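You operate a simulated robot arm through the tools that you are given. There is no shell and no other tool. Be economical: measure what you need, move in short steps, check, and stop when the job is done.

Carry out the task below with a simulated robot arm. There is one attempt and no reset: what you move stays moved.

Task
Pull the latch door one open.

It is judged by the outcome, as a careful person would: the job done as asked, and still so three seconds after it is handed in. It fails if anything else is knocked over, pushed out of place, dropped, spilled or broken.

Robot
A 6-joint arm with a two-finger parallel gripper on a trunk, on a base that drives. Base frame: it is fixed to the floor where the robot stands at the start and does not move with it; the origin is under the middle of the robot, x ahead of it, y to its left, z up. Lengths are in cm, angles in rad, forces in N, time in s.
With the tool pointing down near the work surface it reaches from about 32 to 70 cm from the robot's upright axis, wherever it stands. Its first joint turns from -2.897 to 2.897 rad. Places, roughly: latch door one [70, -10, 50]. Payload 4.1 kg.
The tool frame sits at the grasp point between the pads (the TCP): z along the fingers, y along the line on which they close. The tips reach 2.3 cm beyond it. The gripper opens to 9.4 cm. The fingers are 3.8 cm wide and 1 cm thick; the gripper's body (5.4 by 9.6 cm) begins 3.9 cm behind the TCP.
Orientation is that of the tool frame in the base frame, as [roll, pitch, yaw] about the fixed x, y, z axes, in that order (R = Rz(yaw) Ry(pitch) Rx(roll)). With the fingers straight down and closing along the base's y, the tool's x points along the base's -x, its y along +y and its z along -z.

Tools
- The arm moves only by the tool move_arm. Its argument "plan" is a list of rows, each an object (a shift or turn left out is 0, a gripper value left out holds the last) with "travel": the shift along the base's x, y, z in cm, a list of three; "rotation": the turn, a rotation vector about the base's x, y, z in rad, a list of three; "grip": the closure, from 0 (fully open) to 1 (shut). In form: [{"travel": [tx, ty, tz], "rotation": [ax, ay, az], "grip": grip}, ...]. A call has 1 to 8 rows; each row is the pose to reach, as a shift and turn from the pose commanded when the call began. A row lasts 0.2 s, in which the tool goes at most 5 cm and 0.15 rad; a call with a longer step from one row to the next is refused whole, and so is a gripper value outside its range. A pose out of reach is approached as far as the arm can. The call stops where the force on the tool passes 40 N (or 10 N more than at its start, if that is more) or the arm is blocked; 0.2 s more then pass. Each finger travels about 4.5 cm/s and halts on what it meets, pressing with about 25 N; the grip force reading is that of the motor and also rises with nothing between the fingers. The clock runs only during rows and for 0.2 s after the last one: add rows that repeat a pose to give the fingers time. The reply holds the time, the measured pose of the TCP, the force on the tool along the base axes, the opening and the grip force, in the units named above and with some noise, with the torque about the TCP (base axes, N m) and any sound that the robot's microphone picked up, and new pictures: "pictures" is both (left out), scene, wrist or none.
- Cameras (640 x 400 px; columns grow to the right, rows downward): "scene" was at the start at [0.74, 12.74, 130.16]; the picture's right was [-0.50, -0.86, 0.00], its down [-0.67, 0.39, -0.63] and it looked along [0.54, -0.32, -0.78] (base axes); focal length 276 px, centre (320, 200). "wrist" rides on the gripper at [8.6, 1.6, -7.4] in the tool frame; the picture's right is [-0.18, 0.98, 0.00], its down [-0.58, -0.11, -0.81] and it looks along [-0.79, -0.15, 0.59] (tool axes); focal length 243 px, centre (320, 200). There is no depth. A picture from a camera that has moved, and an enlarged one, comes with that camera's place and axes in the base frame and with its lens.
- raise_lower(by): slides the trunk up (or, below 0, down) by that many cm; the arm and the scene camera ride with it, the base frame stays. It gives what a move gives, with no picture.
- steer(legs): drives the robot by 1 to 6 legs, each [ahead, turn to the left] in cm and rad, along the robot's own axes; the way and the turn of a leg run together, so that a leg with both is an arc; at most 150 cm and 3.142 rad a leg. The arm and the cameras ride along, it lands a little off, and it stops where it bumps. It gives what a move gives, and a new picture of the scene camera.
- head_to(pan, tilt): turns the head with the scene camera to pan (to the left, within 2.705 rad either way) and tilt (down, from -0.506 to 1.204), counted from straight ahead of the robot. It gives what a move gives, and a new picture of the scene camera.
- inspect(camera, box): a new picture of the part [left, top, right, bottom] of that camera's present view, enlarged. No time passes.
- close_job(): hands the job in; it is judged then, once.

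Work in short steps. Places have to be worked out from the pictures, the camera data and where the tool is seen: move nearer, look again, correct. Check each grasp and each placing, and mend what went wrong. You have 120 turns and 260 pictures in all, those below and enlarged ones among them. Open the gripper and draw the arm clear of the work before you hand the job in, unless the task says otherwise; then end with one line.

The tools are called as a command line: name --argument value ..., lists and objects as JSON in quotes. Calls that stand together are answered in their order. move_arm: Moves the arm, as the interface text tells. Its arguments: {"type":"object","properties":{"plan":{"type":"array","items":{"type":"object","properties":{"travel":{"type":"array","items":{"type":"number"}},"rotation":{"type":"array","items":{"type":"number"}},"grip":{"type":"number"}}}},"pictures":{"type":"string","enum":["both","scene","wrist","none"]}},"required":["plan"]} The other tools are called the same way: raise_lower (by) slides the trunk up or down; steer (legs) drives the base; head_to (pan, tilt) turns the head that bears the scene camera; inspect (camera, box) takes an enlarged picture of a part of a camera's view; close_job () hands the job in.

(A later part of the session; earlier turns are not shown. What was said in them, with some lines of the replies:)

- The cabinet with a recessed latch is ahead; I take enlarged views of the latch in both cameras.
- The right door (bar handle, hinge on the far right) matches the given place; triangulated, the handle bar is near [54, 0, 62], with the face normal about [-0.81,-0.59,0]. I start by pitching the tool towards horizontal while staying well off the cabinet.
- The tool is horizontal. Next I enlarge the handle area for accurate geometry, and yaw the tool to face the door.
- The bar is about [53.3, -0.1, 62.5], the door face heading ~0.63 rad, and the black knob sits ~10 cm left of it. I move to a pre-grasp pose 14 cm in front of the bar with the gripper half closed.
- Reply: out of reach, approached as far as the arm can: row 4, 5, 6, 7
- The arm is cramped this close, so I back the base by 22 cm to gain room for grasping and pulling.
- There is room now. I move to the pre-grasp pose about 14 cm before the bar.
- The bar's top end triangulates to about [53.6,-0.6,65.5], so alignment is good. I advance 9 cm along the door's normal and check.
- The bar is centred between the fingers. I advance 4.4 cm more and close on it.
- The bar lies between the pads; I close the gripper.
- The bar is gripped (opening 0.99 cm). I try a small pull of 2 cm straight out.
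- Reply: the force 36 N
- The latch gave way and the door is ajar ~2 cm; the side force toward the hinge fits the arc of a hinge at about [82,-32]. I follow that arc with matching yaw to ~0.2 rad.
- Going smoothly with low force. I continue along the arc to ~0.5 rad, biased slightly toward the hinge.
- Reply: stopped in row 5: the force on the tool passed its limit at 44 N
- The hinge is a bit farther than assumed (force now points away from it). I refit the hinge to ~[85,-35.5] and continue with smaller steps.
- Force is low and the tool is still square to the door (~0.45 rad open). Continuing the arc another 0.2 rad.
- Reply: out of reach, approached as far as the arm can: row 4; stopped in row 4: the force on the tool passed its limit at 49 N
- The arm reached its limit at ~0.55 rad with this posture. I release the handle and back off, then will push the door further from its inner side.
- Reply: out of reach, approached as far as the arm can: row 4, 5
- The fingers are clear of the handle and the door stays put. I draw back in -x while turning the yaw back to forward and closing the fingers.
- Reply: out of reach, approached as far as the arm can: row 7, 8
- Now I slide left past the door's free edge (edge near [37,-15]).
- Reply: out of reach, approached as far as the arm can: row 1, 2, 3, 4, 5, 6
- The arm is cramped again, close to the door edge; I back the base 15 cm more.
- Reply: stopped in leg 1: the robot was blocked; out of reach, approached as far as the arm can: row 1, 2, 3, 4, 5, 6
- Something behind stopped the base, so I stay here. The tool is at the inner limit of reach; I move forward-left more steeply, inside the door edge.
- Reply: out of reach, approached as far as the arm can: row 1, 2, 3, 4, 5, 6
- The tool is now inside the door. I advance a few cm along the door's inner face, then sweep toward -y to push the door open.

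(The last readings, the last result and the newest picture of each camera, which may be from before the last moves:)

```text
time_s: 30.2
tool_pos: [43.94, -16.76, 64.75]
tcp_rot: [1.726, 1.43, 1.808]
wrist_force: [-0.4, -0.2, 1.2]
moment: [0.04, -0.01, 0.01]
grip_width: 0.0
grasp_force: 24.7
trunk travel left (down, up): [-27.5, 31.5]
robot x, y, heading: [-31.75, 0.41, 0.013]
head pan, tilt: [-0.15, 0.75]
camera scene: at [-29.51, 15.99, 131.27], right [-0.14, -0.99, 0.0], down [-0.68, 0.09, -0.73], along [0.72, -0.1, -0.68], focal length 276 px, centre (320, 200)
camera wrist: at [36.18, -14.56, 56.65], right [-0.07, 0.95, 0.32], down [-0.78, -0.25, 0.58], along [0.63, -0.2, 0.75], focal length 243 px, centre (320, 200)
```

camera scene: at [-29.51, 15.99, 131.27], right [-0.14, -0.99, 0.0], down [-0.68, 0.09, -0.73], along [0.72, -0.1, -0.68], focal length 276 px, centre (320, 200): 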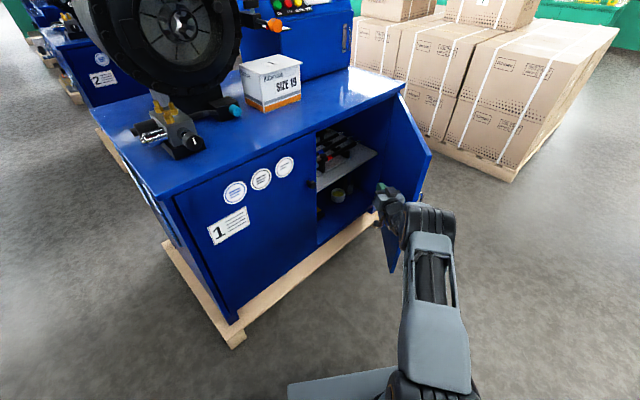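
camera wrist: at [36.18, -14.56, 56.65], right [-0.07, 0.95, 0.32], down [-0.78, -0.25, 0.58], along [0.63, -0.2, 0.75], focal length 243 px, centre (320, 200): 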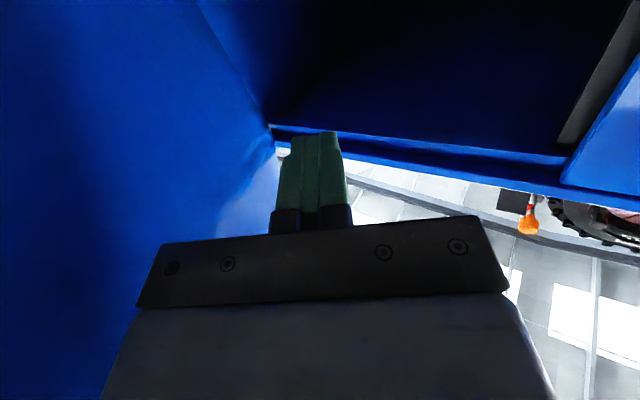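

The door is opening further (~0.9 rad) with little force. I continue the sweep.

move_arm --plan '[{"travel": [0, -2.5, 0], "rotation": [0, 0, -0.05]}, {"travel": [0, -5, 0], "rotation": [0, 0, -0.1]}, {"travel": [0, -7.5, 0], "rotation": [0, 0, -0.15]}, {"travel": [0, -10, 0], "rotation": [0, 0, -0.2]}, {"travel": [0, -12.5, 0], "rotation": [0, 0, -0.25]}, {"travel": [0, -15, 0], "rotation": [0, 0, -0.3]}, {"travel": [0, -17, 0], "rotation": [0, 0, -0.3]}]' --pictures "scene"

```text
time_s: 31.9
tool_pos: [43.99, -33.89, 64.78]
tcp_rot: [1.725, 1.431, 1.505]
wrist_force: [0.2, 1.2, -0.7]
moment: [0.02, 0.02, 0.01]
grip_width: 0.0
grasp_force: 24.5
trunk travel left (down, up): [-27.5, 31.5]
robot x, y, heading: [-31.67, 0.83, 0.018]
head pan, tilt: [-0.15, 0.75]
camera scene: at [-29.51, 16.0, 131.26], right [-0.14, -0.99, 0.0], down [-0.68, 0.09, -0.73], along [0.72, -0.1, -0.68], focal length 276 px, centre (320, 200)
```

scene: 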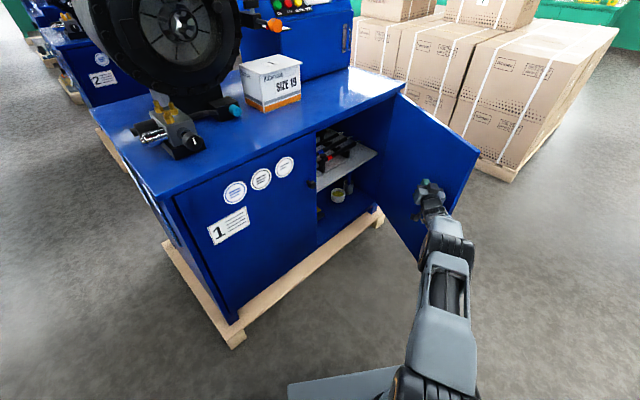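

The door is now wide open (~1.3 rad). I draw the arm away from it toward the robot and open the gripper.

move_arm --plan '[{"travel": [-1, 3, 0]}, {"travel": [-3, 6, 0]}, {"travel": [-6, 9, 1], "grip": 0}, {"travel": [-9, 11, 2]}, {"travel": [-12, 12, 4]}, {"travel": [-14, 12, 6]}, {"travel": [-14, 12, 8]}, {"travel": [-14, 12, 8]}]' --pictures "scene"

head_to --pan 2.7 --tilt 0.8

head_to --pan -2.7 --tilt 0.8

head_to --pan -0.4 --tilt 0.75

```text
time_s: 33.6
tool_pos: [29.59, -22.05, 72.8]
tcp_rot: [1.732, 1.432, 1.521]
wrist_force: [0.8, -0.2, -0.3]
moment: [0.01, -0.02, -0.01]
grip_width: 9.39
grasp_force: 0.1
out of reach, approached as far as the arm can: row 4, 5, 6
trunk travel left (down, up): [-27.5, 31.5]
robot x, y, heading: [-31.46, 0.69, 0.016]
head pan, tilt: [-0.15, 0.75]
camera scene: at [-29.53, 15.99, 131.26], right [-0.14, -0.99, 0.0], down [-0.68, 0.09, -0.73], along [0.72, -0.1, -0.68], focal length 276 px, centre (320, 200)
```

scene: 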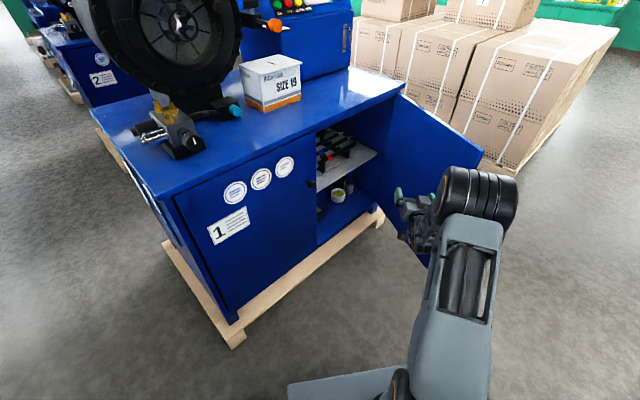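

```text
time_s: 36.1
tool_pos: [29.68, -22.13, 72.83]
tcp_rot: [1.732, 1.43, 1.522]
wrist_force: [0.5, 0.7, 0.2]
moment: [0.0, -0.01, -0.01]
grip_width: 9.41
grasp_force: 0.1
trunk travel left (down, up): [-27.5, 31.5]
robot x, y, heading: [-31.85, 0.45, 0.011]
head pan, tilt: [2.7, 0.799]
camera scene: at [-45.07, 20.45, 130.87], right [0.41, 0.91, 0.0], down [0.65, -0.3, -0.7], along [-0.63, 0.29, -0.72], focal length 276 px, centre (320, 200)
```

scene: 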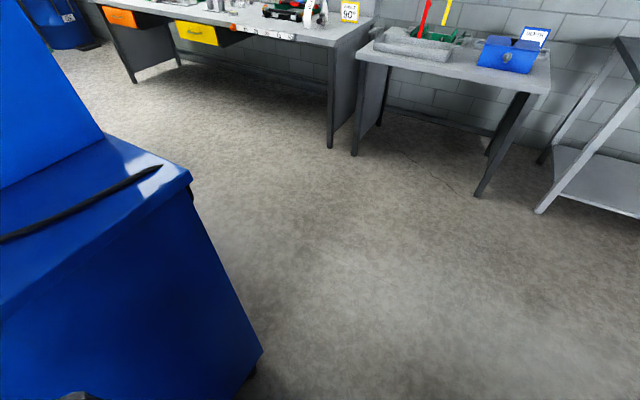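

```text
time_s: 40.4
tool_pos: [29.73, -22.0, 72.73]
tcp_rot: [1.732, 1.431, 1.522]
wrist_force: [0.2, 0.2, 0.4]
moment: [0.03, -0.01, -0.01]
grip_width: 9.38
grasp_force: 0.1
trunk travel left (down, up): [-27.5, 31.5]
robot x, y, heading: [-31.96, 0.59, 0.012]
head pan, tilt: [-2.7, 0.799]
camera scene: at [-44.97, 13.56, 130.87], right [-0.44, 0.9, 0.0], down [0.64, 0.32, -0.7], along [-0.63, -0.31, -0.72], focal length 276 px, centre (320, 200)
```

scene: 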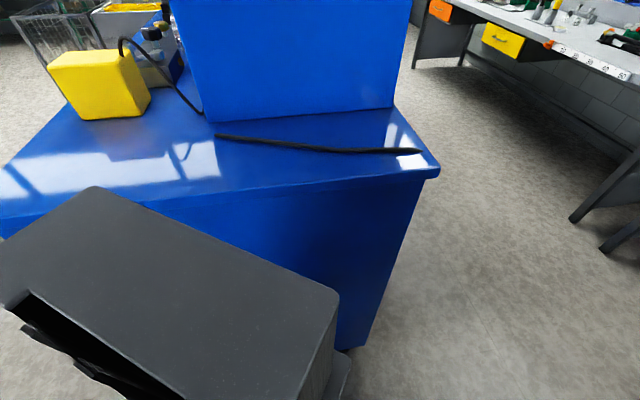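

```text
time_s: 42.5
tool_pos: [29.74, -22.05, 72.83]
tcp_rot: [1.731, 1.431, 1.521]
wrist_force: [0.6, -0.6, -0.1]
moment: [-0.01, -0.01, 0.05]
grip_width: 9.41
grasp_force: 0.0
trunk travel left (down, up): [-27.5, 31.5]
robot x, y, heading: [-31.85, 0.8, 0.016]
head pan, tilt: [-0.4, 0.75]
camera scene: at [-30.05, 13.99, 131.26], right [-0.38, -0.93, 0.0], down [-0.63, 0.26, -0.73], along [0.68, -0.28, -0.68], focal length 276 px, centre (320, 200)
```

scene: 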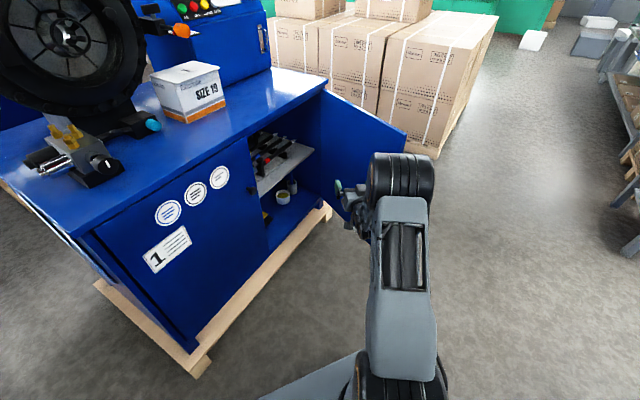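

The base only touched a heavy machine's cabinet behind, and everything on it is upright. A quick close look at the clearance between arm and door.

inspect --camera "scene" --box '[260, 70, 460, 270]'

inspect --camera "wrist" --box '[0, 0, 640, 400]'

```text
2.00 times, centred on (360, 170) of scene
camera zoom: at [-30.05, 13.99, 131.26], right [-0.38, -0.93, 0.0], down [-0.63, 0.26, -0.73], along [0.68, -0.28, -0.68], focal length 551 px, centre (240, 260)
```

zoom: 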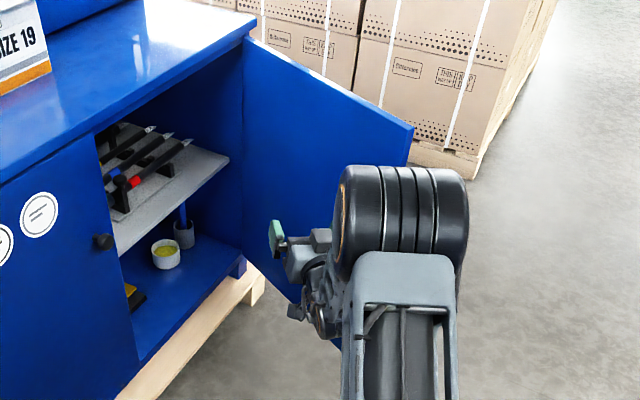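

```text
1.00 times, centred on (320, 200) of wrist (not enlarged: the box is as wide or as high as the picture)
camera zoom: at [22.94, -17.67, 64.63], right [0.2, 0.93, 0.32], down [-0.82, -0.02, 0.58], along [0.54, -0.38, 0.75], focal length 243 px, centre (320, 200)
```

zoom: 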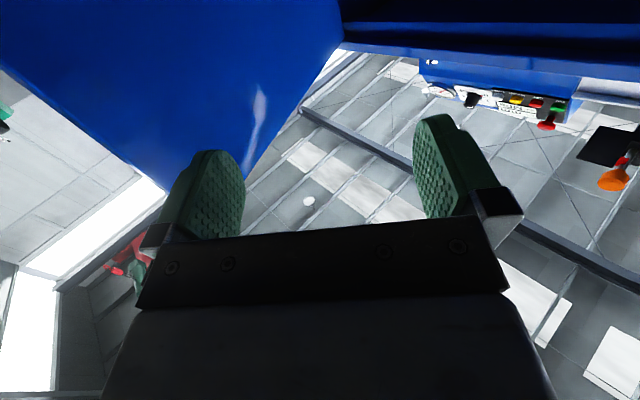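

No contact and the door holds still. I lift the trunk so the arm is clear above the door.

raise_lower --by 25

head_to --pan -0.35 --tilt 0.8

```text
time_s: 45.1
tool_pos: [29.8, -21.98, 97.74]
tcp_rot: [1.732, 1.431, 1.523]
wrist_force: [-0.2, -0.6, 0.2]
moment: [0.03, -0.01, -0.01]
grip_width: 9.4
grasp_force: 0.0
trunk travel left (down, up): [-52.5, 6.5]
robot x, y, heading: [-31.68, 0.72, 0.011]
head pan, tilt: [-0.4, 0.75]
```

```text
time_s: 45.7
tool_pos: [29.79, -22.05, 97.75]
tcp_rot: [1.731, 1.433, 1.522]
wrist_force: [0.8, -0.6, 0.0]
moment: [0.02, -0.02, 0.01]
grip_width: 9.4
grasp_force: 0.0
trunk travel left (down, up): [-52.5, 6.5]
robot x, y, heading: [-31.81, 0.74, 0.015]
head pan, tilt: [-0.351, 0.799]
camera scene: at [-30.11, 14.45, 155.87], right [-0.33, -0.94, 0.0], down [-0.68, 0.24, -0.7], along [0.66, -0.23, -0.72], focal length 276 px, centre (320, 200)
```

scene: 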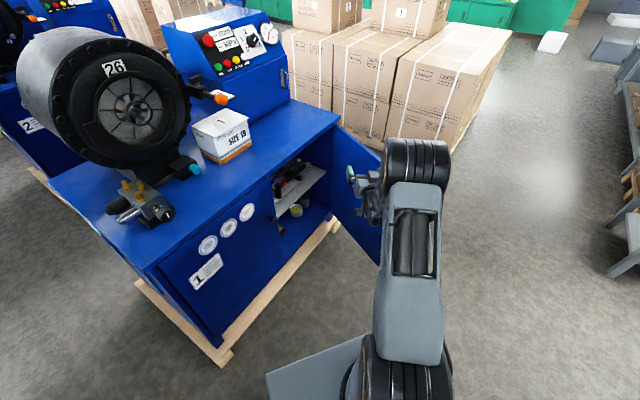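

The door stands wide open, the arm is clear and the gripper is open, so I hand the job in.

close_job

```text
The job is handed in.
```

Latch door one is wide open (about 1.3 rad, judged by eye) and was holding still at hand-in, with the gripper open and the arm clear; while backing up, the base bumped the machine cabinet behind it, but what I could see on it was upright.
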